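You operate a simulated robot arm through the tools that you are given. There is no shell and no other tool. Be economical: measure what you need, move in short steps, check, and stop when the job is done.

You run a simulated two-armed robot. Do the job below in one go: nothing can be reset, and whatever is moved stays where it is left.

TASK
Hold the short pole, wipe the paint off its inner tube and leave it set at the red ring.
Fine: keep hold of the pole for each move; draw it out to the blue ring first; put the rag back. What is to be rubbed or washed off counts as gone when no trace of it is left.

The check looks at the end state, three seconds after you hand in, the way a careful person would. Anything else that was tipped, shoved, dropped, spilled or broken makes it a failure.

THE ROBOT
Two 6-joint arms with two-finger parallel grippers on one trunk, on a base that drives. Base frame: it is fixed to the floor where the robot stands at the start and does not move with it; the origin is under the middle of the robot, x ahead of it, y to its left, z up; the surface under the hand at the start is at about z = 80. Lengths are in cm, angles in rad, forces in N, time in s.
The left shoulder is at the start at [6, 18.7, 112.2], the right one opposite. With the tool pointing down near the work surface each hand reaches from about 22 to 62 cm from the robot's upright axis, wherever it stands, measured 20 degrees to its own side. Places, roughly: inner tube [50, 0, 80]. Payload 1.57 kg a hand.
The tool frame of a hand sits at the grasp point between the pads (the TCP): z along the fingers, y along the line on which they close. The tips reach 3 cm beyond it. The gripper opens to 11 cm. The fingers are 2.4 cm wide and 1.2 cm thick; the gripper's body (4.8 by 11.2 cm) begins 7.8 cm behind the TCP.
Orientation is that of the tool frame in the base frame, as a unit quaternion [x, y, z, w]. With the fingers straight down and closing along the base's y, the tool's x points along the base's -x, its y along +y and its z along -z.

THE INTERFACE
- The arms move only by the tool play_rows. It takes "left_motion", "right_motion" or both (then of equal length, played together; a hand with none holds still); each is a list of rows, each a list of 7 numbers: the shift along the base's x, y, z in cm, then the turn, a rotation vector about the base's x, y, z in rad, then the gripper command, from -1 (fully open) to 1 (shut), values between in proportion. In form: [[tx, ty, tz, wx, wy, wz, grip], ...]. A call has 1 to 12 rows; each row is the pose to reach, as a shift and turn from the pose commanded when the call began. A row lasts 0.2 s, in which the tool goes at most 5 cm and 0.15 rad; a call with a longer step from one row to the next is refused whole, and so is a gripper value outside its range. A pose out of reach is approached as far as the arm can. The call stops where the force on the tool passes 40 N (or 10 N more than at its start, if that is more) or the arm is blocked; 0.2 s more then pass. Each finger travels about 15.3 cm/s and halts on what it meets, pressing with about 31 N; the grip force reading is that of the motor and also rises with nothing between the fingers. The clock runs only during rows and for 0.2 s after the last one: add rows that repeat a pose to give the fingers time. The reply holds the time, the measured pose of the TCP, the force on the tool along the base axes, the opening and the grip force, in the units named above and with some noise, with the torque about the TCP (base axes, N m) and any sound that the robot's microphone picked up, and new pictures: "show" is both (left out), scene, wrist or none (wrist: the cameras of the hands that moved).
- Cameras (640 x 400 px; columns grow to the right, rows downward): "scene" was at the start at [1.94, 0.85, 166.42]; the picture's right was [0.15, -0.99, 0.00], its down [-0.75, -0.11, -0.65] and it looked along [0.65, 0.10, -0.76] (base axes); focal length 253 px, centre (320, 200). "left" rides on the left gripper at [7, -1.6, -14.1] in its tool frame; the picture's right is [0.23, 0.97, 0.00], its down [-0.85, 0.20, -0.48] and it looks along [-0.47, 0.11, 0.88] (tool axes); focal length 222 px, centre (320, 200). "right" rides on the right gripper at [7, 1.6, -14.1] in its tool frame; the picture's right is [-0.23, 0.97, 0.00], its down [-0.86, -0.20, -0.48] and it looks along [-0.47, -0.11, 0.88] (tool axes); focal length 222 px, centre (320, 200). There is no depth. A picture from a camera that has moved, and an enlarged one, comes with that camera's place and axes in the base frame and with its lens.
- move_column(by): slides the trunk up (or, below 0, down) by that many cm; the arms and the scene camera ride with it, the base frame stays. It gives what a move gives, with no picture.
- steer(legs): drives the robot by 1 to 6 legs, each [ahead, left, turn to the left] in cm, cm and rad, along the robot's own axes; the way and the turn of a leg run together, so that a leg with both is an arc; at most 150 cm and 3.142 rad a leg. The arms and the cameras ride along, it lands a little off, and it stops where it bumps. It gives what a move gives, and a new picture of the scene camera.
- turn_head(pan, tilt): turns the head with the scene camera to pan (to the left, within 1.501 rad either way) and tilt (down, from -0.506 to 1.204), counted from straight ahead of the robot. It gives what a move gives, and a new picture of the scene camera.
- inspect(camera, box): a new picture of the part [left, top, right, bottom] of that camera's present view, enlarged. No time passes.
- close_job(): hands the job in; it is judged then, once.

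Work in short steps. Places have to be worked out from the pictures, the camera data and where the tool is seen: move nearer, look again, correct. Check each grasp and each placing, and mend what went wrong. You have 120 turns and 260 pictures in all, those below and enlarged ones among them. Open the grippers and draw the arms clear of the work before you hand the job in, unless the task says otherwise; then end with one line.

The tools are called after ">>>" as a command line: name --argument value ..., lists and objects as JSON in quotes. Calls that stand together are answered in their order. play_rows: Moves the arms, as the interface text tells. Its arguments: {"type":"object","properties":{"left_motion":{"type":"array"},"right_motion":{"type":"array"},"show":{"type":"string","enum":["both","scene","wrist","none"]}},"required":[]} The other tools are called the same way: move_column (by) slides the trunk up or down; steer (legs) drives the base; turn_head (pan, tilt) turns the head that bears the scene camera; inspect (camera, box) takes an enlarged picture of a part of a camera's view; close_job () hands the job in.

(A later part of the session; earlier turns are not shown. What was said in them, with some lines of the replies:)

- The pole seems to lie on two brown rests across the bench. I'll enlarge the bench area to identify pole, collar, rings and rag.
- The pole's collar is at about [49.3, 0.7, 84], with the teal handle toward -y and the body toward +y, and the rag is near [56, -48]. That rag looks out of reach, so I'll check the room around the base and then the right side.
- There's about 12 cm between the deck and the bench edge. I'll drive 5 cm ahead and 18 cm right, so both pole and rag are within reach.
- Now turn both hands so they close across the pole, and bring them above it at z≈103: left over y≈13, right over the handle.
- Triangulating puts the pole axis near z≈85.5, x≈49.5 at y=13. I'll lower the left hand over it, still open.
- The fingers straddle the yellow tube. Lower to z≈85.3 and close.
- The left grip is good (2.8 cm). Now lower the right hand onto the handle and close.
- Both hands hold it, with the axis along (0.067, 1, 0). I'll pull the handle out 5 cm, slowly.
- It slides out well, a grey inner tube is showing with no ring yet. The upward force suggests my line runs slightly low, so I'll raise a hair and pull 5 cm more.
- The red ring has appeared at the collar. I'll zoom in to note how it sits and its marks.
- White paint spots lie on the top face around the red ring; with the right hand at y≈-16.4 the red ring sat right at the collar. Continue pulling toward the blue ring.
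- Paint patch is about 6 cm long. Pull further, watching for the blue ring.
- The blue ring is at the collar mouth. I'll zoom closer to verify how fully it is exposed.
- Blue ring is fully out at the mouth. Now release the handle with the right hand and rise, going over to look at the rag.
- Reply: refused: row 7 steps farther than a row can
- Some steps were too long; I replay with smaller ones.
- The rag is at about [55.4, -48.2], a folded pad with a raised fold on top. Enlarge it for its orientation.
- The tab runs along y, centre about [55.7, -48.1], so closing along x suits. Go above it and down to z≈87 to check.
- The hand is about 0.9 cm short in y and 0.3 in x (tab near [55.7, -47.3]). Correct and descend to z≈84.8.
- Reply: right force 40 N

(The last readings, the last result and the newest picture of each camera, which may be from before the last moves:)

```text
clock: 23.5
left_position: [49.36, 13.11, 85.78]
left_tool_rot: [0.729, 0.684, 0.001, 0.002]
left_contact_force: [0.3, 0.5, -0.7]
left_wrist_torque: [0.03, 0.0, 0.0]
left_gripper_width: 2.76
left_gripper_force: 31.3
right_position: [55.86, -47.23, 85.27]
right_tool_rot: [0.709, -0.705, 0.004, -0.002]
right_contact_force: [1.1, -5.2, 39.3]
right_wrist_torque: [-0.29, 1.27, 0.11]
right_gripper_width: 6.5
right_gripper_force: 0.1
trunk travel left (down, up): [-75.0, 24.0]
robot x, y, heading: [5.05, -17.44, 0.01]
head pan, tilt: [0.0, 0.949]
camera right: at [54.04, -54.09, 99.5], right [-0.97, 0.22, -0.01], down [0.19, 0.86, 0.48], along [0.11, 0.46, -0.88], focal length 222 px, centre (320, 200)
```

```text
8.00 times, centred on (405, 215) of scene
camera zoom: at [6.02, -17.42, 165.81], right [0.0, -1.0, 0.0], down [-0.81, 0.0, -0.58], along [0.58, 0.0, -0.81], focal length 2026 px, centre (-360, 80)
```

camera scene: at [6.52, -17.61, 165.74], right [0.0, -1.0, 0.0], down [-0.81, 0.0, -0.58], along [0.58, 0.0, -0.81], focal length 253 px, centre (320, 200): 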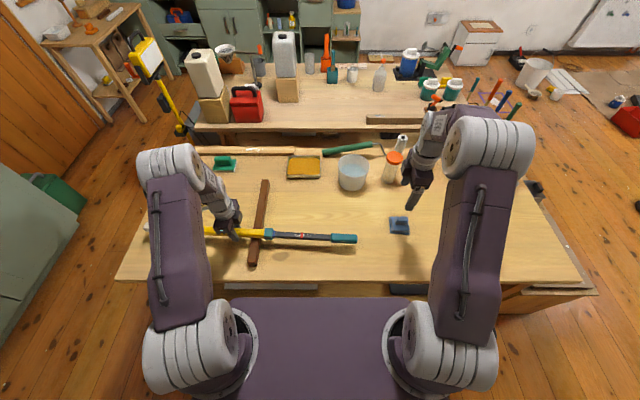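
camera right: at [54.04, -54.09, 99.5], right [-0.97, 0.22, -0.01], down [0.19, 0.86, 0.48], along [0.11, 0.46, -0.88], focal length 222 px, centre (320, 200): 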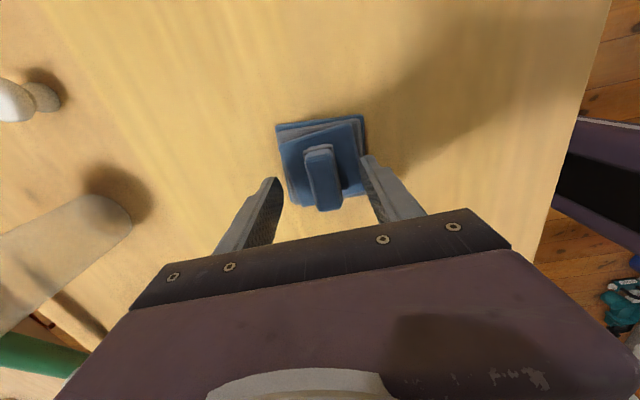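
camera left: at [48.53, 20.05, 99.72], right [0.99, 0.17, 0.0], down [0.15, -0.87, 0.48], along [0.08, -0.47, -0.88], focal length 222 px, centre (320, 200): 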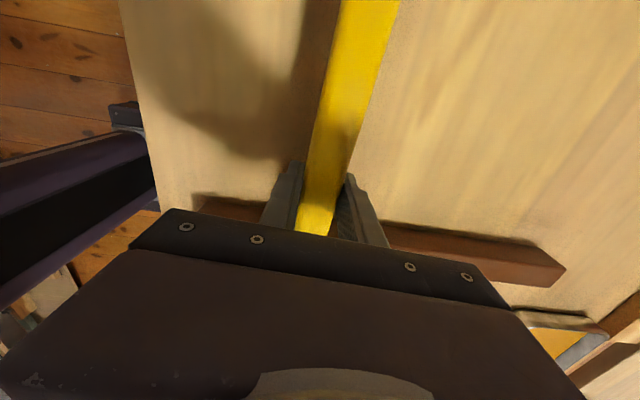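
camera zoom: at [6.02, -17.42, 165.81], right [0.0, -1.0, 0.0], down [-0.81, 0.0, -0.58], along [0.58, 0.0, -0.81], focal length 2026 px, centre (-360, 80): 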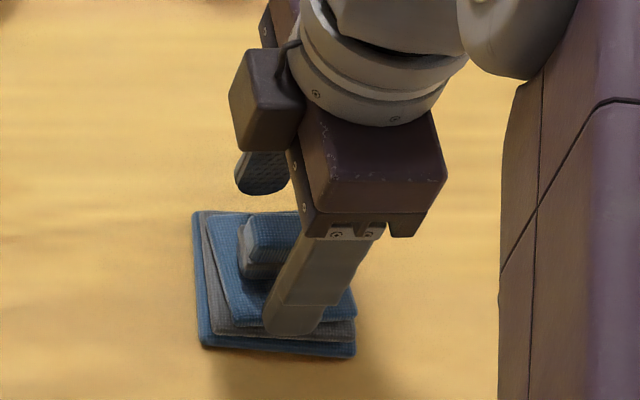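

Tips touched the cloth base at TCP z≈85.3, and the tab is centred between the tips. Raise 0.3 cm and close on the tab.

>>> play_rows --right_motion '[[0, 0, 0.9, 0, 0, 0, -0.2], [0, 0, 0.9, 0, 0, 0, 0.1], [0, 0, 0.9, 0, 0, 0, 0.4], [0, 0, 0.9, 0, 0, 0, 0.7], [0, 0, 0.9, 0, 0, 0, 1], [0, 0, 0.9, 0, 0, 0, 1]]' --show "wrist"

>>> inspect --camera "scene" --box '[370, 190, 440, 240]'

```text
clock: 24.9
left_position: [49.59, 13.04, 85.53]
left_tool_rot: [0.729, 0.685, -0.002, 0.001]
left_contact_force: [-0.6, 0.3, -0.8]
left_wrist_torque: [0.09, -0.01, 0.0]
left_gripper_width: 2.78
left_gripper_force: 30.9
right_position: [55.86, -47.26, 85.56]
right_tool_rot: [0.709, -0.705, 0.0, 0.0]
right_contact_force: [0.3, 0.0, -0.1]
right_wrist_torque: [0.0, 0.0, 0.02]
right_gripper_width: 2.57
right_gripper_force: 30.4
trunk travel left (down, up): [-75.0, 24.0]
robot x, y, heading: [5.01, -17.38, 0.009]
head pan, tilt: [0.0, 0.949]
camera right: at [54.25, -54.21, 99.8], right [-0.97, 0.22, 0.0], down [0.2, 0.86, 0.48], along [0.11, 0.47, -0.88], focal length 222 px, centre (320, 200)
```

right: 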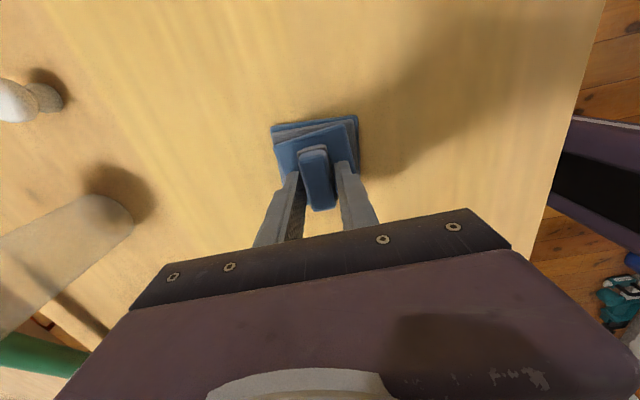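

```text
8.00 times, centred on (405, 215) of scene
camera zoom: at [6.53, -17.69, 165.74], right [0.0, -1.0, 0.0], down [-0.81, 0.0, -0.58], along [0.58, 0.0, -0.81], focal length 2026 px, centre (-360, 80)
```

zoom: 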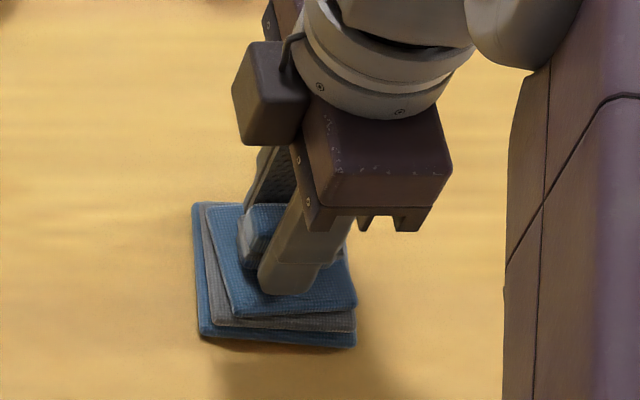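

Grip on the rag is firm (2.6 cm). Its resting place is TCP [55.9, -47.3, 85.5]. Lift it and carry it above the paint at about [48.2, -11].

>>> play_rows --right_motion '[[0, 0, 4, 0, 0, 0, 1], [0, 0, 8, 0, 0, 0, 1], [-0.5, 1, 12, 0, 0, 0, 1], [-1.4, 5, 13, 0, 0, 0, 1], [-2.2, 9.5, 13, 0, 0, 0, 1], [-3, 14, 13, 0, 0, 0, 1], [-4, 18.5, 13, 0, 0, -0.02, 1], [-5, 23, 13, 0, 0, -0.04, 1], [-6, 27.5, 13, 0, 0, -0.066, 1], [-7, 32, 13, 0, 0, -0.066, 1], [-7.6, 36, 13, 0, 0, -0.066, 1], [-7.6, 36, 13, 0, 0, -0.066, 1]]' --show "both"

>>> inspect --camera "scene" --box '[250, 180, 350, 250]'

```text
clock: 27.5
left_position: [49.7, 12.88, 85.55]
left_tool_rot: [0.729, 0.685, -0.001, 0.0]
left_contact_force: [-0.2, -0.7, 0.0]
left_wrist_torque: [0.05, 0.0, 0.0]
left_gripper_width: 2.75
left_gripper_force: 30.5
right_position: [48.19, -11.04, 98.43]
right_tool_rot: [-0.684, 0.729, 0.0, 0.001]
right_contact_force: [0.2, 0.2, -1.8]
right_wrist_torque: [0.03, 0.0, 0.0]
right_gripper_width: 2.59
right_gripper_force: 30.7
trunk travel left (down, up): [-75.0, 24.0]
robot x, y, heading: [4.91, -17.2, 0.002]
head pan, tilt: [0.0, 0.949]
camera scene: at [6.56, -17.76, 165.74], right [0.0, -1.0, 0.0], down [-0.81, 0.0, -0.58], along [0.58, 0.0, -0.81], focal length 253 px, centre (320, 200)
camera right: at [46.19, -17.8, 112.73], right [-0.96, 0.29, 0.0], down [0.25, 0.84, 0.48], along [0.14, 0.46, -0.88], focal length 222 px, centre (320, 200)
```

scene: 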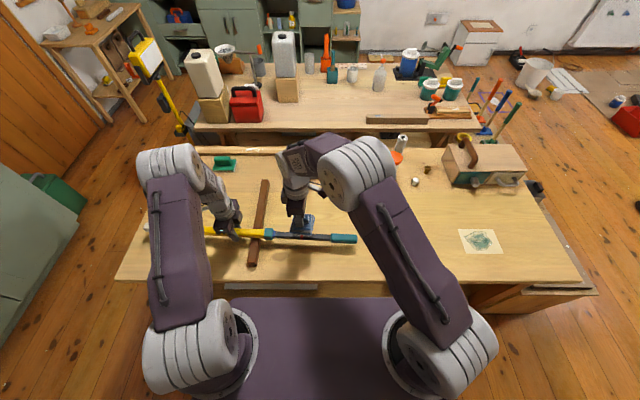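
right: 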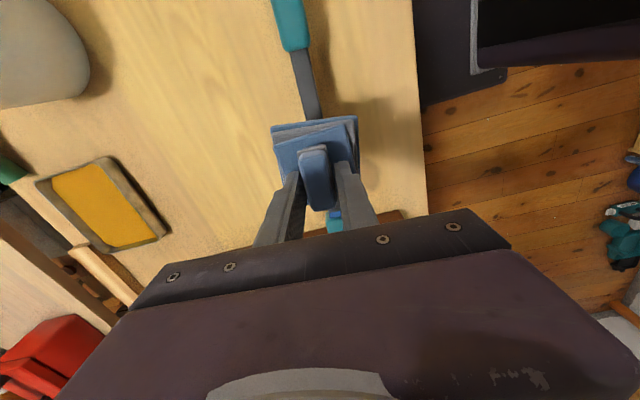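

```text
5.71 times, centred on (300, 215) of scene
camera zoom: at [6.56, -17.76, 165.74], right [0.0, -1.0, 0.0], down [-0.81, 0.0, -0.58], along [0.58, 0.0, -0.81], focal length 1447 px, centre (434, 114)
```

zoom: 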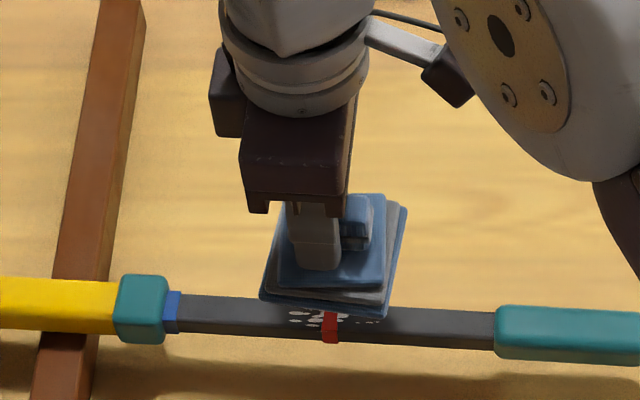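

The rag is straight above the red ring. Lower until light contact.

>>> play_rows --right_motion '[[0, 0, -3, 0, 0, 0, 1], [0, 0, -5, 0, 0, 0, 1], [0, 0, -6, 0, 0, 0, 1], [0, 0, -6.5, 0, 0, 0, 1], [0, 0, -6.8, 0, 0, 0, 1]]' --show "none"

>>> inspect --camera "scene" --box '[250, 190, 350, 260]'

```text
clock: 28.7
left_position: [49.61, 12.98, 85.55]
left_tool_rot: [0.729, 0.684, 0.0, 0.001]
left_contact_force: [-0.2, 0.6, 0.1]
left_wrist_torque: [0.05, -0.02, 0.01]
left_gripper_width: 2.78
left_gripper_force: 31.0
right_position: [48.18, -11.27, 91.71]
right_tool_rot: [-0.685, 0.729, -0.001, 0.0]
right_contact_force: [-0.6, 0.7, -0.5]
right_wrist_torque: [-0.01, 0.02, -0.03]
right_gripper_width: 2.57
right_gripper_force: 31.0
trunk travel left (down, up): [-75.0, 24.0]
robot x, y, heading: [5.11, -17.4, 0.004]
head pan, tilt: [0.0, 0.949]
```

```text
5.71 times, centred on (300, 225) of scene
camera zoom: at [6.54, -17.67, 165.74], right [0.0, -1.0, 0.0], down [-0.81, 0.0, -0.58], along [0.58, 0.0, -0.81], focal length 1447 px, centre (434, 57)
```

zoom: 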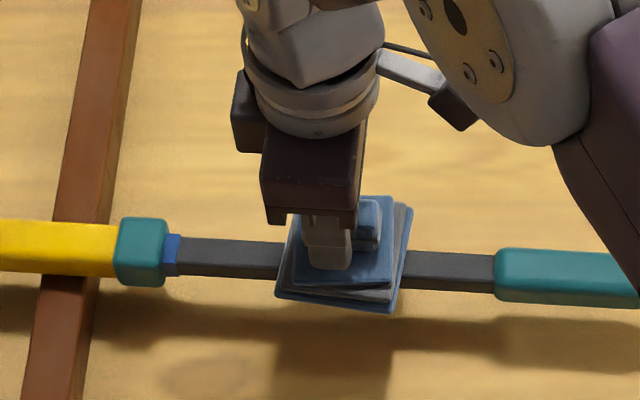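

Nearly touching, with no contact force yet. Lower in small steps.

>>> play_rows --right_motion '[[0, 0, -0.2, 0, 0, 0, 1], [0, 0, -0.4, 0, 0, 0, 1], [0, 0, -0.5, 0, 0, 0, 1]]' --show "none"

```text
clock: 29.5
left_position: [49.65, 13.01, 85.45]
left_tool_rot: [0.729, 0.685, 0.001, 0.001]
left_contact_force: [1.5, 1.1, -2.3]
left_wrist_torque: [1.04, -0.06, 0.07]
left_gripper_width: 2.78
left_gripper_force: 31.5
right_position: [48.17, -11.11, 91.18]
right_tool_rot: [-0.684, 0.729, 0.0, 0.001]
right_contact_force: [0.7, -0.5, 6.6]
right_wrist_torque: [0.31, 0.01, 0.01]
right_gripper_width: 2.56
right_gripper_force: 31.1
trunk travel left (down, up): [-75.0, 24.0]
robot x, y, heading: [4.84, -17.63, 0.001]
head pan, tilt: [0.0, 0.949]
```

Contact at about 7 N. Stroke back and forth along the tube.

>>> play_rows --right_motion '[[0.1, 1.5, -0.1, 0, 0, 0, 1], [0.2, 3, -0.1, 0, 0, 0, 1], [0.1, 1.5, -0.1, 0, 0, 0, 1], [0, 0, -0.1, 0, 0, 0, 1], [-0.1, -1.5, -0.1, 0, 0, 0, 1], [-0.2, -3, -0.1, 0, 0, 0, 1], [-0.3, -4.5, -0.1, 0, 0, 0, 1], [-0.2, -3, -0.1, 0, 0, 0, 1], [-0.1, -1.5, -0.1, 0, 0, 0, 1], [0, 0, -0.1, 0, 0, 0, 1], [0.1, 1.5, -0.1, 0, 0, 0, 1], [0.2, 3, -0.1, 0, 0, 0, 1]]' --show "none"

>>> inspect --camera "scene" --box '[250, 200, 350, 265]'

```text
clock: 32.1
left_position: [49.55, 13.01, 85.53]
left_tool_rot: [0.729, 0.685, 0.0, 0.0]
left_contact_force: [3.2, 3.5, 3.4]
left_wrist_torque: [0.35, -0.01, 0.28]
left_gripper_width: 2.77
left_gripper_force: 31.1
right_position: [48.27, -8.23, 91.26]
right_tool_rot: [-0.685, 0.729, 0.001, -0.001]
right_contact_force: [-0.6, -2.7, 4.8]
right_wrist_torque: [-0.4, -0.01, -0.02]
right_gripper_width: 2.55
right_gripper_force: 31.1
trunk travel left (down, up): [-75.0, 24.0]
robot x, y, heading: [5.23, -17.51, 0.005]
head pan, tilt: [0.0, 0.949]
```

```text
6.15 times, centred on (300, 232) of scene
camera zoom: at [6.42, -17.73, 165.75], right [0.0, -1.0, 0.0], down [-0.81, 0.0, -0.58], along [0.58, 0.0, -0.81], focal length 1558 px, centre (443, 0)
```

zoom: 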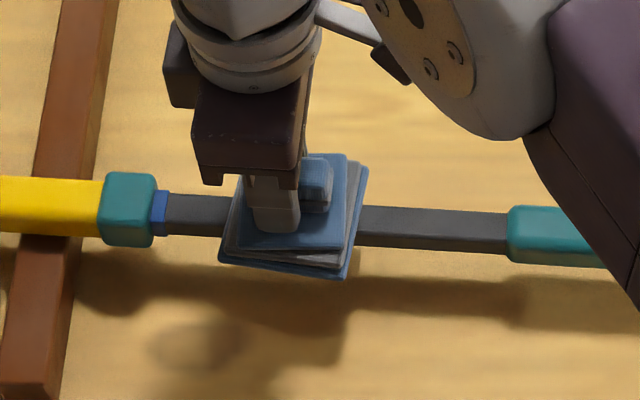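

Blue ring hasn't moved. A second set of strokes a bit firmer, then lift.

>>> play_rows --right_motion '[[-0.1, -1.5, -0.2, 0, 0, 0, 1], [-0.2, -3, -0.2, 0, 0, 0, 1], [-0.3, -4.5, -0.2, 0, 0, 0, 1], [-0.4, -6, -0.2, 0, 0, 0, 1], [-0.5, -7.5, -0.2, 0, 0, 0, 1], [-0.4, -6, -0.2, 0, 0, 0, 1], [-0.3, -4.5, -0.2, 0, 0, 0, 1], [-0.2, -3, -0.2, 0, 0, 0, 1], [-0.1, -1.5, -0.2, 0, 0, 0, 1], [0, 0, -0.2, 0, 0, 0, 1], [0.1, 1, -0.2, 0, 0, 0, 1]]' --show "none"

>>> play_rows --right_motion '[[0, 0, 2, 0, 0, 0, 1], [0, 0, 5, 0, 0, 0, 1], [3, 0, 8, 0, 0, 0, 1], [6, 0, 8, 0, 0, 0, 1], [6, 0, 8, 0, 0, 0, 1]]' --show "none"

>>> inspect --camera "scene" --box '[250, 200, 350, 265]'

>>> inspect --camera "scene" --box '[280, 220, 320, 245]'

```text
clock: 34.5
left_position: [49.5, 12.94, 85.72]
left_tool_rot: [0.728, 0.686, 0.0, 0.0]
left_contact_force: [5.0, 2.5, 9.6]
left_wrist_torque: [0.51, 0.05, 0.66]
left_gripper_width: 2.8
left_gripper_force: 31.2
right_position: [48.3, -7.14, 90.95]
right_tool_rot: [-0.684, 0.729, 0.0, 0.001]
right_contact_force: [-2.1, -0.7, 13.9]
right_wrist_torque: [0.13, 0.07, -0.01]
right_gripper_width: 2.56
right_gripper_force: 31.1
trunk travel left (down, up): [-75.0, 24.0]
robot x, y, heading: [4.94, -17.27, 0.002]
head pan, tilt: [0.0, 0.949]
```

```text
clock: 35.7
left_position: [49.7, 13.09, 85.5]
left_tool_rot: [0.729, 0.685, -0.001, 0.001]
left_contact_force: [-0.1, -0.5, -2.5]
left_wrist_torque: [0.01, 0.01, -0.01]
left_gripper_width: 2.78
left_gripper_force: 30.8
right_position: [54.36, -7.02, 98.91]
right_tool_rot: [-0.685, 0.728, 0.0, 0.0]
right_contact_force: [0.4, 0.4, -0.4]
right_wrist_torque: [-0.02, -0.02, 0.0]
right_gripper_width: 2.57
right_gripper_force: 31.6
trunk travel left (down, up): [-75.0, 24.0]
robot x, y, heading: [5.2, -17.21, -0.003]
head pan, tilt: [0.0, 0.949]
```

```text
6.15 times, centred on (300, 232) of scene
camera zoom: at [6.49, -17.65, 165.73], right [0.0, -1.0, 0.0], down [-0.81, 0.0, -0.58], along [0.58, 0.0, -0.81], focal length 1558 px, centre (443, 0)
```

zoom: 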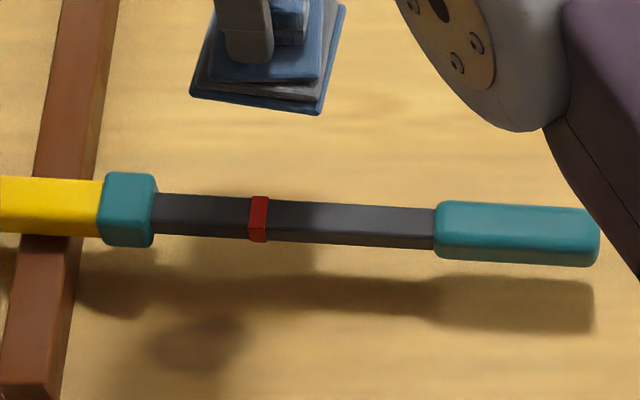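

```text
16.00 times, centred on (300, 232) of scene
camera zoom: at [6.49, -17.65, 165.73], right [0.0, -1.0, 0.0], down [-0.81, 0.0, -0.58], along [0.58, 0.0, -0.81], focal length 4051 px, centre (640, -320)
```

zoom: 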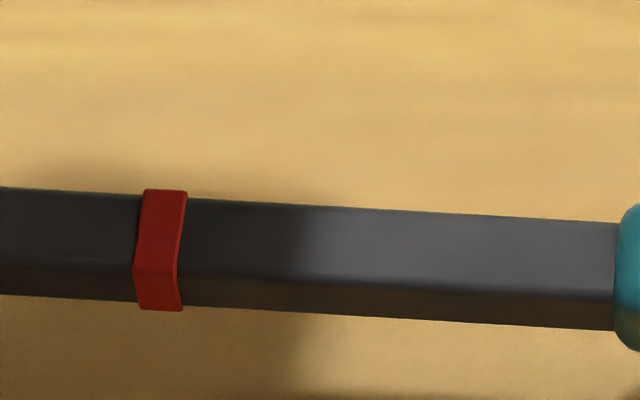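

The top is clean; the tube slid in about 4 cm during the second strokes, with the whole formerly painted stretch still in view. I'll check the far side face from the wrist camera, moving the hand outward and back.

>>> play_rows --right_motion '[[2, -4, 0, 0, 0, 0, 1], [4, -8, 0, 0, 0, 0, 1], [5, -12, 0, 0, 0, 0, 1], [5, -12, 0, 0, 0, 0, 1]]' --show "wrist"

>>> inspect --camera "scene" --box '[265, 220, 305, 245]'

```text
clock: 36.7
left_position: [49.59, 13.04, 85.53]
left_tool_rot: [0.729, 0.685, 0.0, 0.0]
left_contact_force: [0.7, 0.9, -3.0]
left_wrist_torque: [0.02, -0.01, 0.03]
left_gripper_width: 2.78
left_gripper_force: 31.0
right_position: [59.38, -19.33, 99.06]
right_tool_rot: [-0.685, 0.729, 0.0, 0.0]
right_contact_force: [0.3, -0.1, -0.2]
right_wrist_torque: [-0.01, -0.01, -0.03]
right_gripper_width: 2.54
right_gripper_force: 31.1
trunk travel left (down, up): [-75.0, 24.0]
robot x, y, heading: [5.37, -17.77, 0.002]
head pan, tilt: [0.0, 0.949]
camera right: at [57.27, -26.04, 113.36], right [-0.96, 0.29, 0.0], down [0.25, 0.84, 0.48], along [0.14, 0.46, -0.88], focal length 222 px, centre (320, 200)
```

right: 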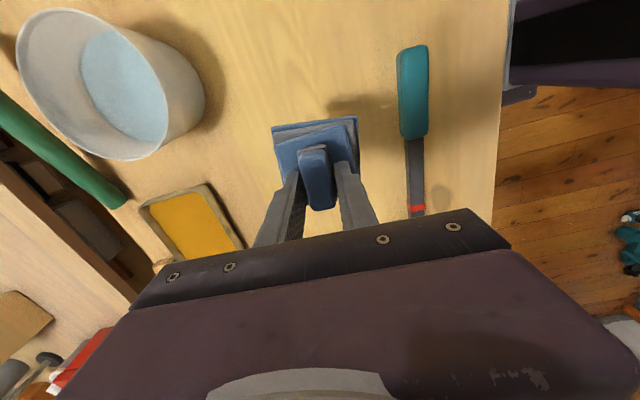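

```text
16.00 times, centred on (285, 232) of scene
camera zoom: at [6.54, -17.61, 165.74], right [0.0, -1.0, 0.0], down [-0.81, 0.0, -0.58], along [0.58, 0.0, -0.81], focal length 4051 px, centre (880, -320)
```

zoom: 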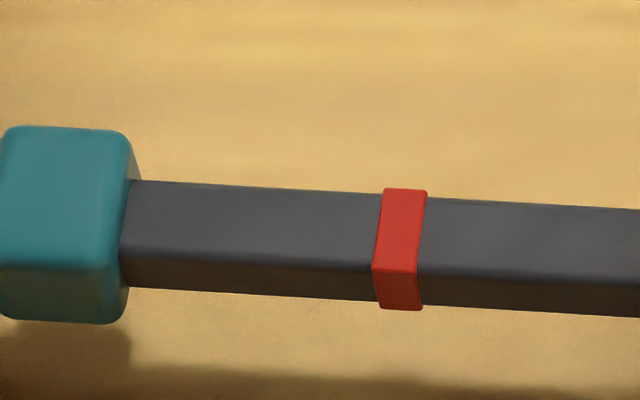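

Top and near faces are clean. On the way back with the rag I'll pause for a wrist view of the far face.

>>> play_rows --right_motion '[[0, -4, 0, 0, 0, 0, 1], [0, -7, 0, 0, 0, 0, 1], [0, -7, 0, 0, 0, 0, 1]]' --show "none"

>>> inspect --camera "right" --box '[350, 100, 480, 220]'

>>> inspect --camera "left" --box '[200, 120, 460, 280]'

```text
clock: 37.5
left_position: [49.7, 13.13, 85.47]
left_tool_rot: [0.729, 0.685, -0.001, 0.0]
left_contact_force: [0.8, 0.0, -3.3]
left_wrist_torque: [0.03, 0.01, -0.03]
left_gripper_width: 2.78
left_gripper_force: 31.2
right_position: [59.24, -26.15, 99.19]
right_tool_rot: [-0.685, 0.728, 0.001, 0.0]
right_contact_force: [-0.5, 0.6, -0.8]
right_wrist_torque: [-0.01, 0.02, 0.02]
right_gripper_width: 2.54
right_gripper_force: 31.1
trunk travel left (down, up): [-75.0, 24.0]
robot x, y, heading: [5.04, -17.38, 0.003]
head pan, tilt: [0.0, 0.949]
```

```text
3.33 times, centred on (415, 160) of right
camera zoom: at [57.24, -32.97, 113.37], right [-0.96, 0.29, 0.0], down [0.25, 0.84, 0.48], along [0.14, 0.46, -0.88], focal length 740 px, centre (3, 333)
```

zoom: 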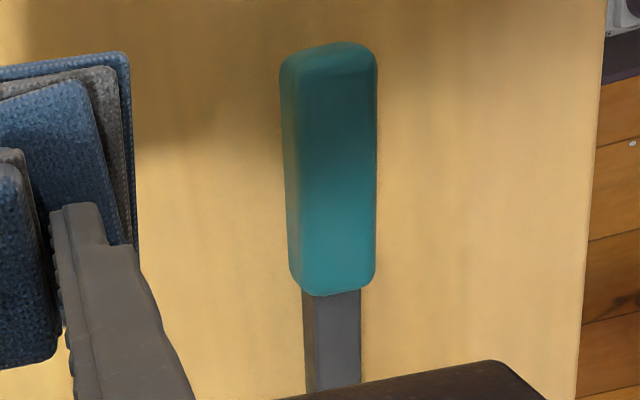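

```text
2.46 times, centred on (330, 200) of left
camera zoom: at [48.55, 20.12, 99.68], right [0.99, 0.17, 0.0], down [0.15, -0.86, 0.48], along [0.08, -0.47, -0.88], focal length 547 px, centre (295, 200)
```

zoom: 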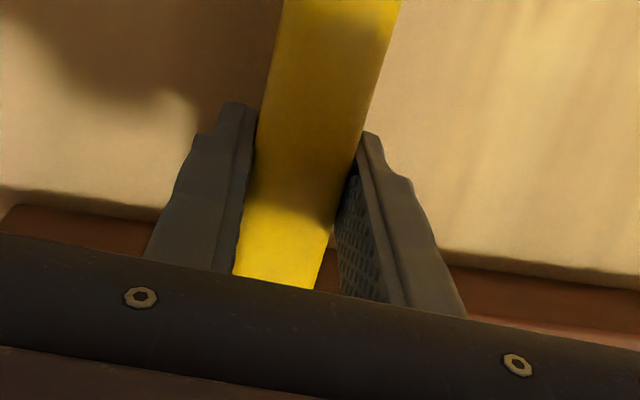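

The far face near the ring isn't in view from here; step back a few cm and look.

>>> play_rows --right_motion '[[0, 4, 0, 0, 0, 0, 1], [1, 8, 2, 0, 0, 0, 1], [2, 11, 5, 0, 0, 0, 1], [2, 11, 5, 0, 0, 0, 1]]' --show "none"

>>> inspect --camera "right" --box '[370, 130, 470, 220]'

```text
clock: 38.5
left_position: [49.66, 12.9, 85.49]
left_tool_rot: [0.729, 0.685, -0.001, 0.001]
left_contact_force: [0.6, 0.1, -2.5]
left_wrist_torque: [0.02, -0.01, 0.0]
left_gripper_width: 2.79
left_gripper_force: 30.7
right_position: [60.52, -15.52, 103.95]
right_tool_rot: [-0.685, 0.729, 0.001, -0.001]
right_contact_force: [-0.3, 0.5, -0.3]
right_wrist_torque: [-0.02, -0.01, 0.02]
right_gripper_width: 2.54
right_gripper_force: 31.1
right hand out of reach, approached as far as the arm can: row 3, 4
trunk travel left (down, up): [-75.0, 24.0]
robot x, y, heading: [4.68, -17.3, -0.001]
head pan, tilt: [0.0, 0.949]
```

```text
4.44 times, centred on (420, 175) of right
camera zoom: at [58.49, -22.36, 118.21], right [-0.96, 0.29, 0.0], down [0.25, 0.84, 0.48], along [0.14, 0.46, -0.88], focal length 987 px, centre (-124, 311)
```

zoom: 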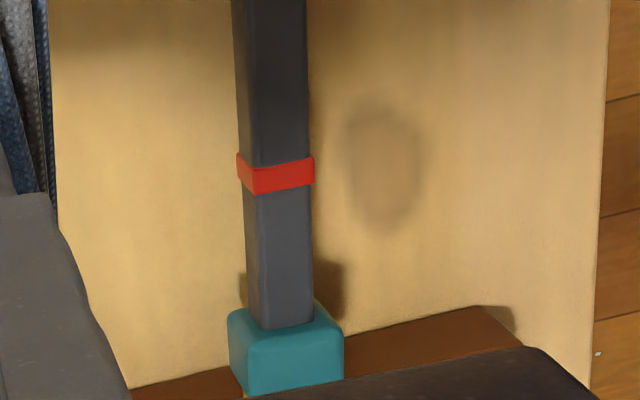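

The far face is clean too. Carry the rag back above its place.

>>> play_rows --right_motion '[[-2, -3, -2, 0, 0, 0, 1], [-3, -7, -4, 0, 0, 0, 1], [-3.5, -11, -5, 0, 0, 0, 1], [-4, -15, -6, 0, 0, 0, 1], [-4.5, -19, -6, 0, 0, 0.03, 1], [-5, -23, -6, 0, 0, 0.066, 1], [-5.2, -27, -6, 0, 0, 0.066, 1], [-5.2, -30, -6, 0, 0, 0.066, 1], [-5.2, -32, -6, 0, 0, 0.066, 1], [-5.2, -32, -8, 0, 0, 0.066, 1], [-5.2, -32, -8, 0, 0, 0.066, 1]]' --show "both"

```text
clock: 40.9
left_position: [49.61, 13.06, 85.5]
left_tool_rot: [0.729, 0.684, -0.001, 0.001]
left_contact_force: [-0.5, -0.9, -2.3]
left_wrist_torque: [0.0, -0.03, -0.01]
left_gripper_width: 2.8
left_gripper_force: 31.3
right_position: [55.7, -47.55, 96.08]
right_tool_rot: [0.709, -0.705, 0.001, 0.0]
right_contact_force: [-0.4, 0.3, -1.2]
right_wrist_torque: [-0.03, -0.01, 0.01]
right_gripper_width: 2.53
right_gripper_force: 30.7
trunk travel left (down, up): [-75.0, 24.0]
robot x, y, heading: [4.94, -17.68, 0.003]
head pan, tilt: [0.0, 0.949]
camera scene: at [6.51, -17.67, 165.74], right [0.0, -1.0, 0.0], down [-0.81, 0.0, -0.58], along [0.58, 0.0, -0.81], focal length 253 px, centre (320, 200)
camera right: at [54.07, -54.53, 110.25], right [-0.97, 0.22, 0.0], down [0.2, 0.86, 0.48], along [0.11, 0.47, -0.88], focal length 222 px, centre (320, 200)
```

scene: 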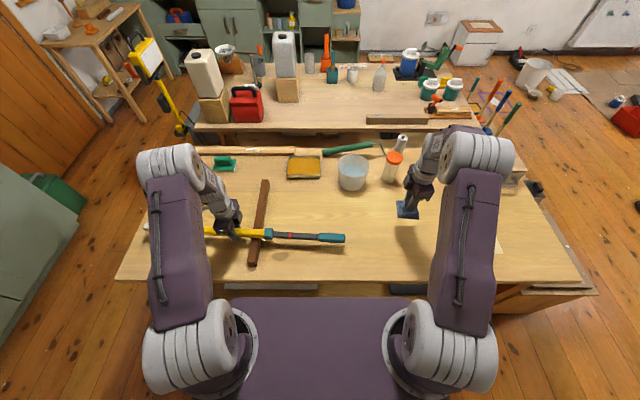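
right: 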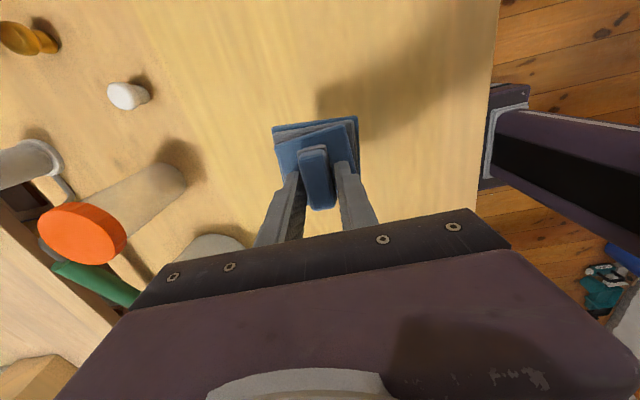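

Above its old spot. Lower to z≈85.6.

>>> play_rows --right_motion '[[0.15, 0.25, -3.5, 0, 0, 0, 1], [0.15, 0.25, -7, 0, 0, 0, 1], [0.15, 0.25, -9.5, 0, 0, 0, 1], [0.15, 0.25, -10.3, 0, 0, 0, 1], [0.15, 0.25, -10.5, 0, 0, 0, 1], [0.15, 0.25, -10.5, 0, 0, 0, 1]]' --show "none"

>>> inspect --camera "scene" --box '[370, 190, 440, 240]'

```text
clock: 42.3
left_position: [49.44, 12.98, 85.72]
left_tool_rot: [0.729, 0.685, -0.001, 0.002]
left_contact_force: [-0.3, 0.5, -2.1]
left_wrist_torque: [-0.01, 0.02, -0.04]
left_gripper_width: 2.78
left_gripper_force: 30.6
right_position: [55.47, -47.11, 85.66]
right_tool_rot: [0.708, -0.706, 0.003, -0.002]
right_contact_force: [1.9, -4.7, 25.4]
right_wrist_torque: [-0.52, -0.06, 0.03]
right_gripper_width: 2.51
right_gripper_force: 31.7
trunk travel left (down, up): [-75.0, 24.0]
robot x, y, heading: [5.02, -17.41, 0.001]
head pan, tilt: [0.0, 0.949]
```

```text
8.00 times, centred on (405, 215) of scene
camera zoom: at [6.15, -17.54, 165.78], right [0.0, -1.0, 0.0], down [-0.81, 0.0, -0.58], along [0.58, 0.0, -0.81], focal length 2026 px, centre (-360, 80)
```

zoom: 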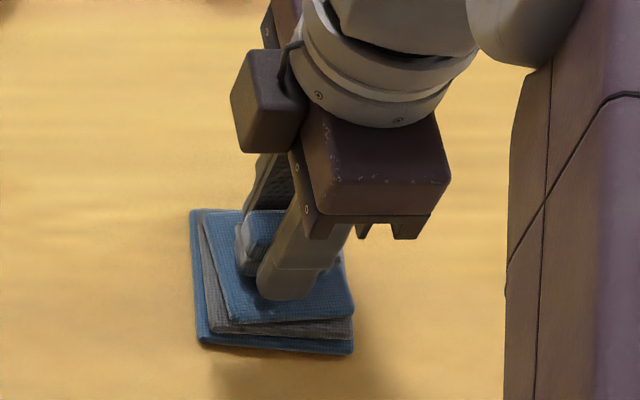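

Rag is down in its place. Open, rise clear and head above the handle.

>>> play_rows --right_motion '[[0, 0, 0.2, 0, 0, 0, 0.5], [0, 0, 0.2, 0, 0, 0, -0.1], [0, 0, 0.2, 0, 0, 0, -0.1], [0, 0, 4, 0, 0, 0, -0.1], [0, 0, 8, 0, 0, 0, -0.1], [-1, 2, 12, 0, 0, 0, -0.1], [-2, 6, 14, 0, 0, -0.03, -0.4], [-3.5, 10, 14, 0, 0, -0.066, -0.6], [-5, 14, 14, 0, 0, -0.066, -0.6], [-6.5, 18.5, 14, 0, 0, -0.066, -0.6], [-7.7, 23, 14, 0, 0, -0.066, -0.6], [-8.1, 25, 14, 0, 0, -0.066, -0.6]]' --show "both"

>>> inspect --camera "scene" --box '[370, 190, 440, 240]'

```text
clock: 44.9
left_position: [49.6, 13.11, 85.45]
left_tool_rot: [0.729, 0.685, 0.0, 0.0]
left_contact_force: [-0.7, 0.0, -3.1]
left_wrist_torque: [0.04, -0.01, -0.01]
left_gripper_width: 2.76
left_gripper_force: 31.5
right_position: [47.73, -22.63, 99.18]
right_tool_rot: [-0.685, 0.729, 0.0, 0.0]
right_contact_force: [0.2, 0.0, 0.3]
right_wrist_torque: [-0.03, -0.06, 0.0]
right_gripper_width: 8.77
right_gripper_force: 0.0
trunk travel left (down, up): [-75.0, 24.0]
robot x, y, heading: [5.12, -17.44, 0.001]
head pan, tilt: [0.0, 0.949]
camera scene: at [6.51, -17.65, 165.74], right [0.0, -1.0, 0.0], down [-0.81, 0.0, -0.58], along [0.58, 0.0, -0.81], focal length 253 px, centre (320, 200)
camera right: at [45.6, -29.4, 113.48], right [-0.96, 0.29, 0.0], down [0.25, 0.84, 0.48], along [0.14, 0.46, -0.88], focal length 222 px, centre (320, 200)
```

scene: 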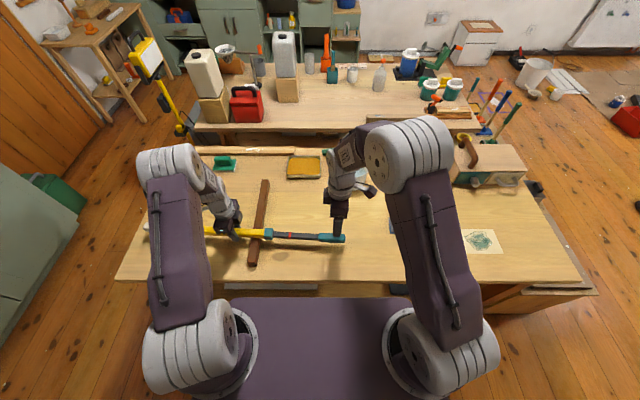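
right: 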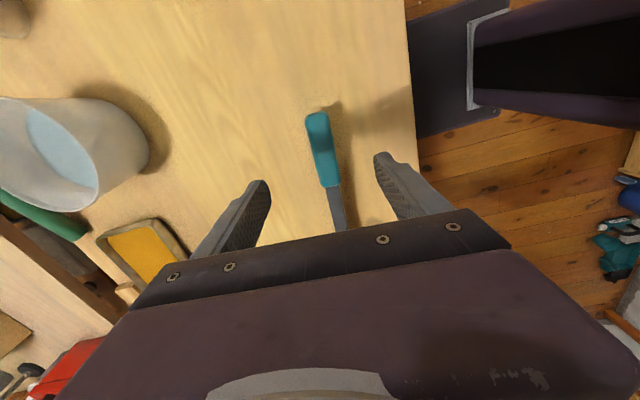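

```text
8.00 times, centred on (405, 215) of scene
camera zoom: at [6.51, -17.65, 165.74], right [0.0, -1.0, 0.0], down [-0.81, 0.0, -0.58], along [0.58, 0.0, -0.81], focal length 2026 px, centre (-360, 80)
```

zoom: 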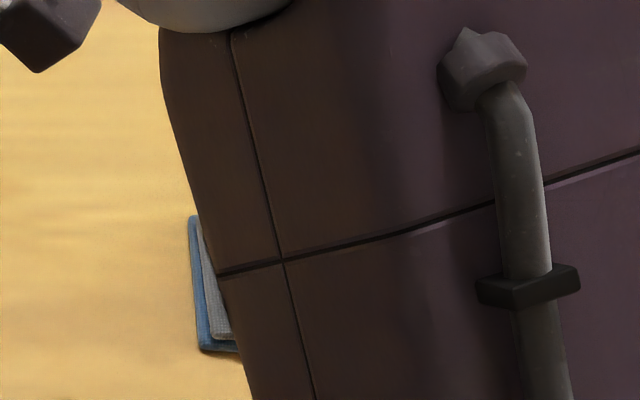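

The rag lies where it was. The handle centre is near [47.4, -21.9]; lower and grip it.

>>> play_rows --right_motion '[[-0.25, 0.6, -4, 0, 0, 0, -0.6], [-0.25, 0.6, -8, 0, 0, 0, -0.6], [-0.25, 0.6, -11, 0, 0, 0, -0.6], [-0.25, 0.6, -13.7, 0, 0, 0, -0.6], [-0.25, 0.6, -13.7, 0, 0, 0, 0], [-0.25, 0.6, -13.7, 0, 0, 0, 0.5], [-0.25, 0.6, -13.7, 0, 0, 0, 1], [-0.25, 0.6, -13.7, 0, 0, 0, 1]]' --show "none"

>>> inspect --camera "scene" --box '[250, 200, 350, 265]'

```text
clock: 46.7
left_position: [49.62, 13.02, 85.46]
left_tool_rot: [0.729, 0.685, -0.002, -0.001]
left_contact_force: [-3.3, 0.4, -0.5]
left_wrist_torque: [-0.69, 0.13, -0.71]
left_gripper_width: 2.77
left_gripper_force: 30.5
right_position: [47.26, -21.82, 85.89]
right_tool_rot: [-0.685, 0.729, 0.0, 0.0]
right_contact_force: [3.1, -0.3, -1.3]
right_wrist_torque: [-0.31, -0.12, -0.52]
right_gripper_width: 2.95
right_gripper_force: 31.0
trunk travel left (down, up): [-75.0, 24.0]
robot x, y, heading: [5.18, -17.42, 0.002]
head pan, tilt: [0.0, 0.949]
```

```text
6.15 times, centred on (300, 232) of scene
camera zoom: at [6.5, -17.68, 165.74], right [0.0, -1.0, 0.0], down [-0.81, 0.0, -0.58], along [0.58, 0.0, -0.81], focal length 1558 px, centre (443, 0)
```

zoom: 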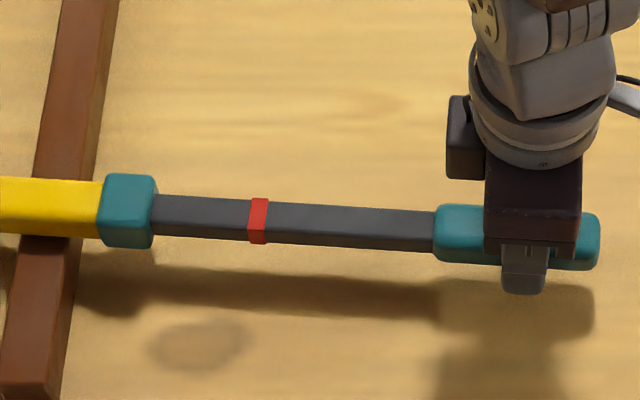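

Gripped. Push in 4.7 cm along the axis, then fine-tune.

>>> play_rows --right_motion '[[0.18, 1, -0.1, 0, 0, 0, 1], [0.25, 2, -0.2, 0, 0, 0, 1], [0.3, 3, -0.2, 0, 0, 0, 1], [0.38, 4, -0.2, 0, 0, 0, 1], [0.43, 4.7, -0.2, 0, 0, 0, 1], [0.43, 4.7, -0.2, 0, 0, 0, 1]]' --show "none"

>>> inspect --camera "scene" --box '[258, 222, 290, 242]'

```text
clock: 48.1
left_position: [49.68, 13.06, 85.52]
left_tool_rot: [0.729, 0.685, 0.0, 0.0]
left_contact_force: [-1.4, 1.1, -0.9]
left_wrist_torque: [1.03, -0.06, -0.53]
left_gripper_width: 2.77
left_gripper_force: 30.6
right_position: [47.53, -17.13, 85.58]
right_tool_rot: [-0.685, 0.729, 0.0, 0.0]
right_contact_force: [4.3, -0.7, 8.0]
right_wrist_torque: [0.63, -0.11, -0.45]
right_gripper_width: 2.94
right_gripper_force: 30.6
trunk travel left (down, up): [-75.0, 24.0]
robot x, y, heading: [4.85, -17.38, 0.002]
head pan, tilt: [0.0, 0.949]
```

```text
16.00 times, centred on (274, 232) of scene
camera zoom: at [6.46, -17.72, 165.75], right [0.0, -1.0, 0.0], down [-0.81, 0.0, -0.58], along [0.58, 0.0, -0.81], focal length 4051 px, centre (1056, -312)
```

zoom: 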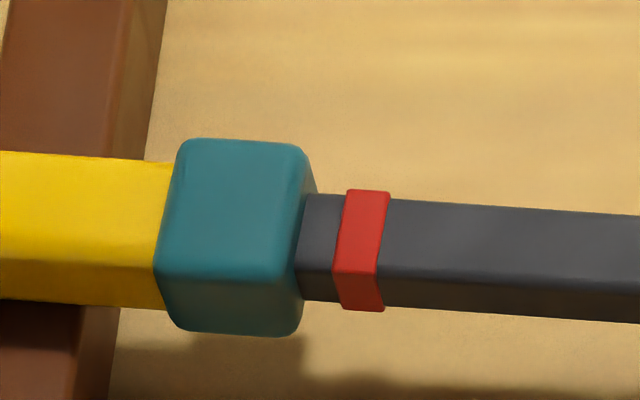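

About 0.85 cm of tube remains between collar and red ring. Push 1.0 cm more so the ring sits against the collar mouth.

>>> play_rows --right_motion '[[0.12, 0.4, 0.1, 0, 0, 0, 1], [0.16, 0.8, 0.1, 0, 0, 0, 1], [0.18, 1.0, 0.1, 0, 0, 0, 1], [0.18, 1.0, 0.1, 0, 0, 0, 1]]' --show "none"

>>> inspect --camera "scene" --box '[258, 222, 290, 242]'

```text
clock: 49.1
left_position: [49.53, 12.9, 85.66]
left_tool_rot: [0.729, 0.685, 0.0, 0.0]
left_contact_force: [-0.2, -1.0, 3.6]
left_wrist_torque: [-0.28, 0.01, -0.03]
left_gripper_width: 2.77
left_gripper_force: 30.6
right_position: [47.69, -16.07, 85.7]
right_tool_rot: [-0.685, 0.729, 0.0, 0.0]
right_contact_force: [0.4, 1.1, 0.5]
right_wrist_torque: [-0.23, 0.02, -0.03]
right_gripper_width: 2.95
right_gripper_force: 31.0
trunk travel left (down, up): [-75.0, 24.0]
robot x, y, heading: [4.67, -17.38, 0.004]
head pan, tilt: [0.0, 0.949]
```

```text
16.00 times, centred on (274, 232) of scene
camera zoom: at [6.43, -17.71, 165.74], right [0.0, -1.0, 0.0], down [-0.81, 0.0, -0.58], along [0.58, 0.0, -0.81], focal length 4051 px, centre (1056, -312)
```

zoom: 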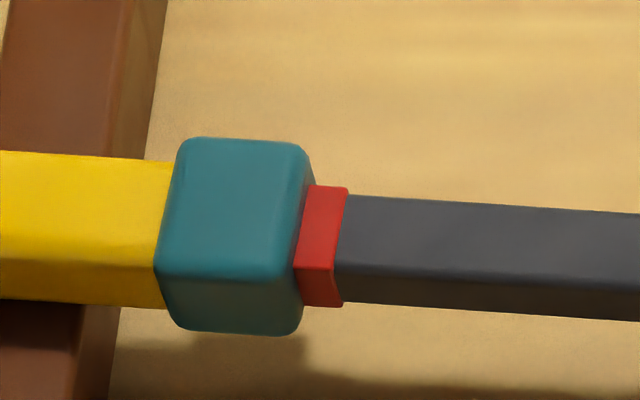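

The red ring sits right at the collar. Release the handle and raise the right hand, left still holding.

>>> play_rows --right_motion '[[0, 0, 0, 0, 0, 0, 0.4], [0, 0, 0, 0, 0, 0, -0.2], [0, 0, 0, 0, 0, 0, -0.6], [0, 0, 0, 0, 0, 0, -0.6], [0, 0, 3, 0, 0, 0, -0.6], [0, 0, 7, 0, 0, 0, -0.6], [0, 0, 11, 0, 0, 0, -0.6], [0, -4, 14, 0, 0, 0, -0.6], [-1, -8, 16, 0, 0, 0, -0.6], [-2, -12, 18, 0, 0, 0, -0.6], [-3, -16, 18, 0, 0, 0, -0.6]]' --show "none"

>>> play_rows --left_motion '[[0, 0, 0, 0, 0, 0, 0.6], [0, 0, 0, 0, 0, 0, 0.3], [0, 0, 0, 0, 0, 0, -0.2], [0, 0, 0, 0, 0, 0, -0.6], [0, 0, 0, 0, 0, 0, -0.6], [0, 0, 2, 0, 0, 0, -0.6], [0, 0, 5, 0, 0, 0, -0.6], [0, 0, 9, 0, 0, 0, -0.6], [0, 0, 13, 0, 0, 0, -0.6], [-2, 0, 17, 0, 0, 0, -0.6], [-4, 1, 20, 0, 0, 0, -0.6]]' --show "scene"

>>> inspect --camera "scene" --box '[250, 205, 350, 270]'

>>> inspect --camera "scene" --box '[370, 190, 440, 240]'

```text
clock: 51.5
left_position: [49.66, 12.99, 85.52]
left_tool_rot: [0.729, 0.685, 0.0, 0.001]
left_contact_force: [-0.9, -1.6, 1.7]
left_wrist_torque: [-0.52, 0.02, -0.07]
left_gripper_width: 2.79
left_gripper_force: 31.1
right_position: [44.56, -32.25, 103.23]
right_tool_rot: [-0.685, 0.729, 0.0, 0.001]
right_contact_force: [0.4, -1.0, 0.0]
right_wrist_torque: [0.03, -0.02, 0.0]
right_gripper_width: 8.8
right_gripper_force: 0.0
trunk travel left (down, up): [-75.0, 24.0]
robot x, y, heading: [4.82, -17.39, 0.002]
head pan, tilt: [0.0, 0.949]
```

```text
clock: 53.9
left_position: [45.76, 14.16, 105.77]
left_tool_rot: [0.729, 0.684, -0.001, 0.001]
left_contact_force: [-0.1, 0.6, 0.0]
left_wrist_torque: [-0.05, -0.04, 0.01]
left_gripper_width: 8.78
left_gripper_force: 0.0
right_position: [44.56, -32.04, 103.38]
right_tool_rot: [-0.685, 0.728, 0.0, 0.001]
right_contact_force: [-0.3, 0.0, 0.8]
right_wrist_torque: [0.03, 0.01, -0.01]
right_gripper_width: 8.8
right_gripper_force: 0.0
trunk travel left (down, up): [-75.0, 24.0]
robot x, y, heading: [5.07, -17.22, 0.007]
head pan, tilt: [0.0, 0.949]
camera scene: at [6.29, -17.68, 165.74], right [0.0, -1.0, 0.0], down [-0.81, 0.0, -0.58], along [0.58, 0.0, -0.81], focal length 253 px, centre (320, 200)
```

scene: 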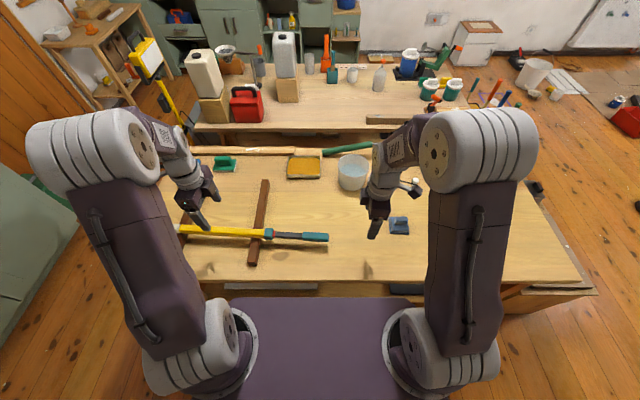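

```text
6.15 times, centred on (300, 238) of scene
camera zoom: at [6.29, -17.68, 165.74], right [0.0, -1.0, 0.0], down [-0.81, 0.0, -0.58], along [0.58, 0.0, -0.81], focal length 1558 px, centre (443, -31)
```

zoom: 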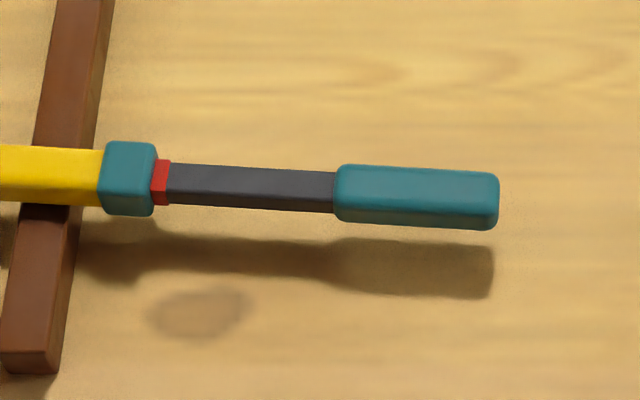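

```text
8.00 times, centred on (405, 215) of scene
camera zoom: at [6.29, -17.68, 165.74], right [0.0, -1.0, 0.0], down [-0.81, 0.0, -0.58], along [0.58, 0.0, -0.81], focal length 2026 px, centre (-360, 80)
```

zoom: 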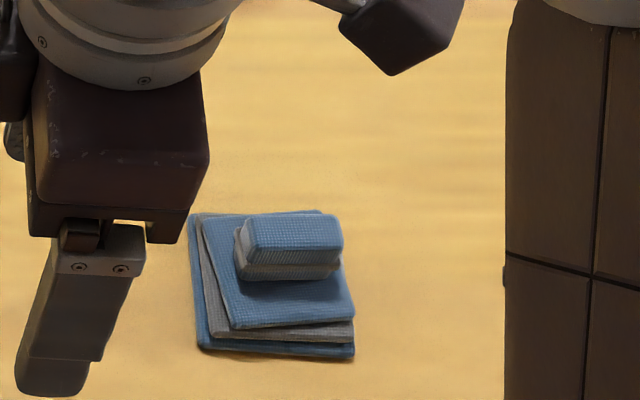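

The pole rests with the red ring at the collar and no paint showing. The rag is back in its place and both hands are open and clear, so I hand in.

>>> close_job

```text
The job is handed in.
```

The short pole is set at the red ring, its inner tube shows no paint on the top and both sides (the underside was not in view), and the rag is back where it was; while I was wiping, the tube slid in about 4 cm from the blue ring, with the left hand still holding the pole.
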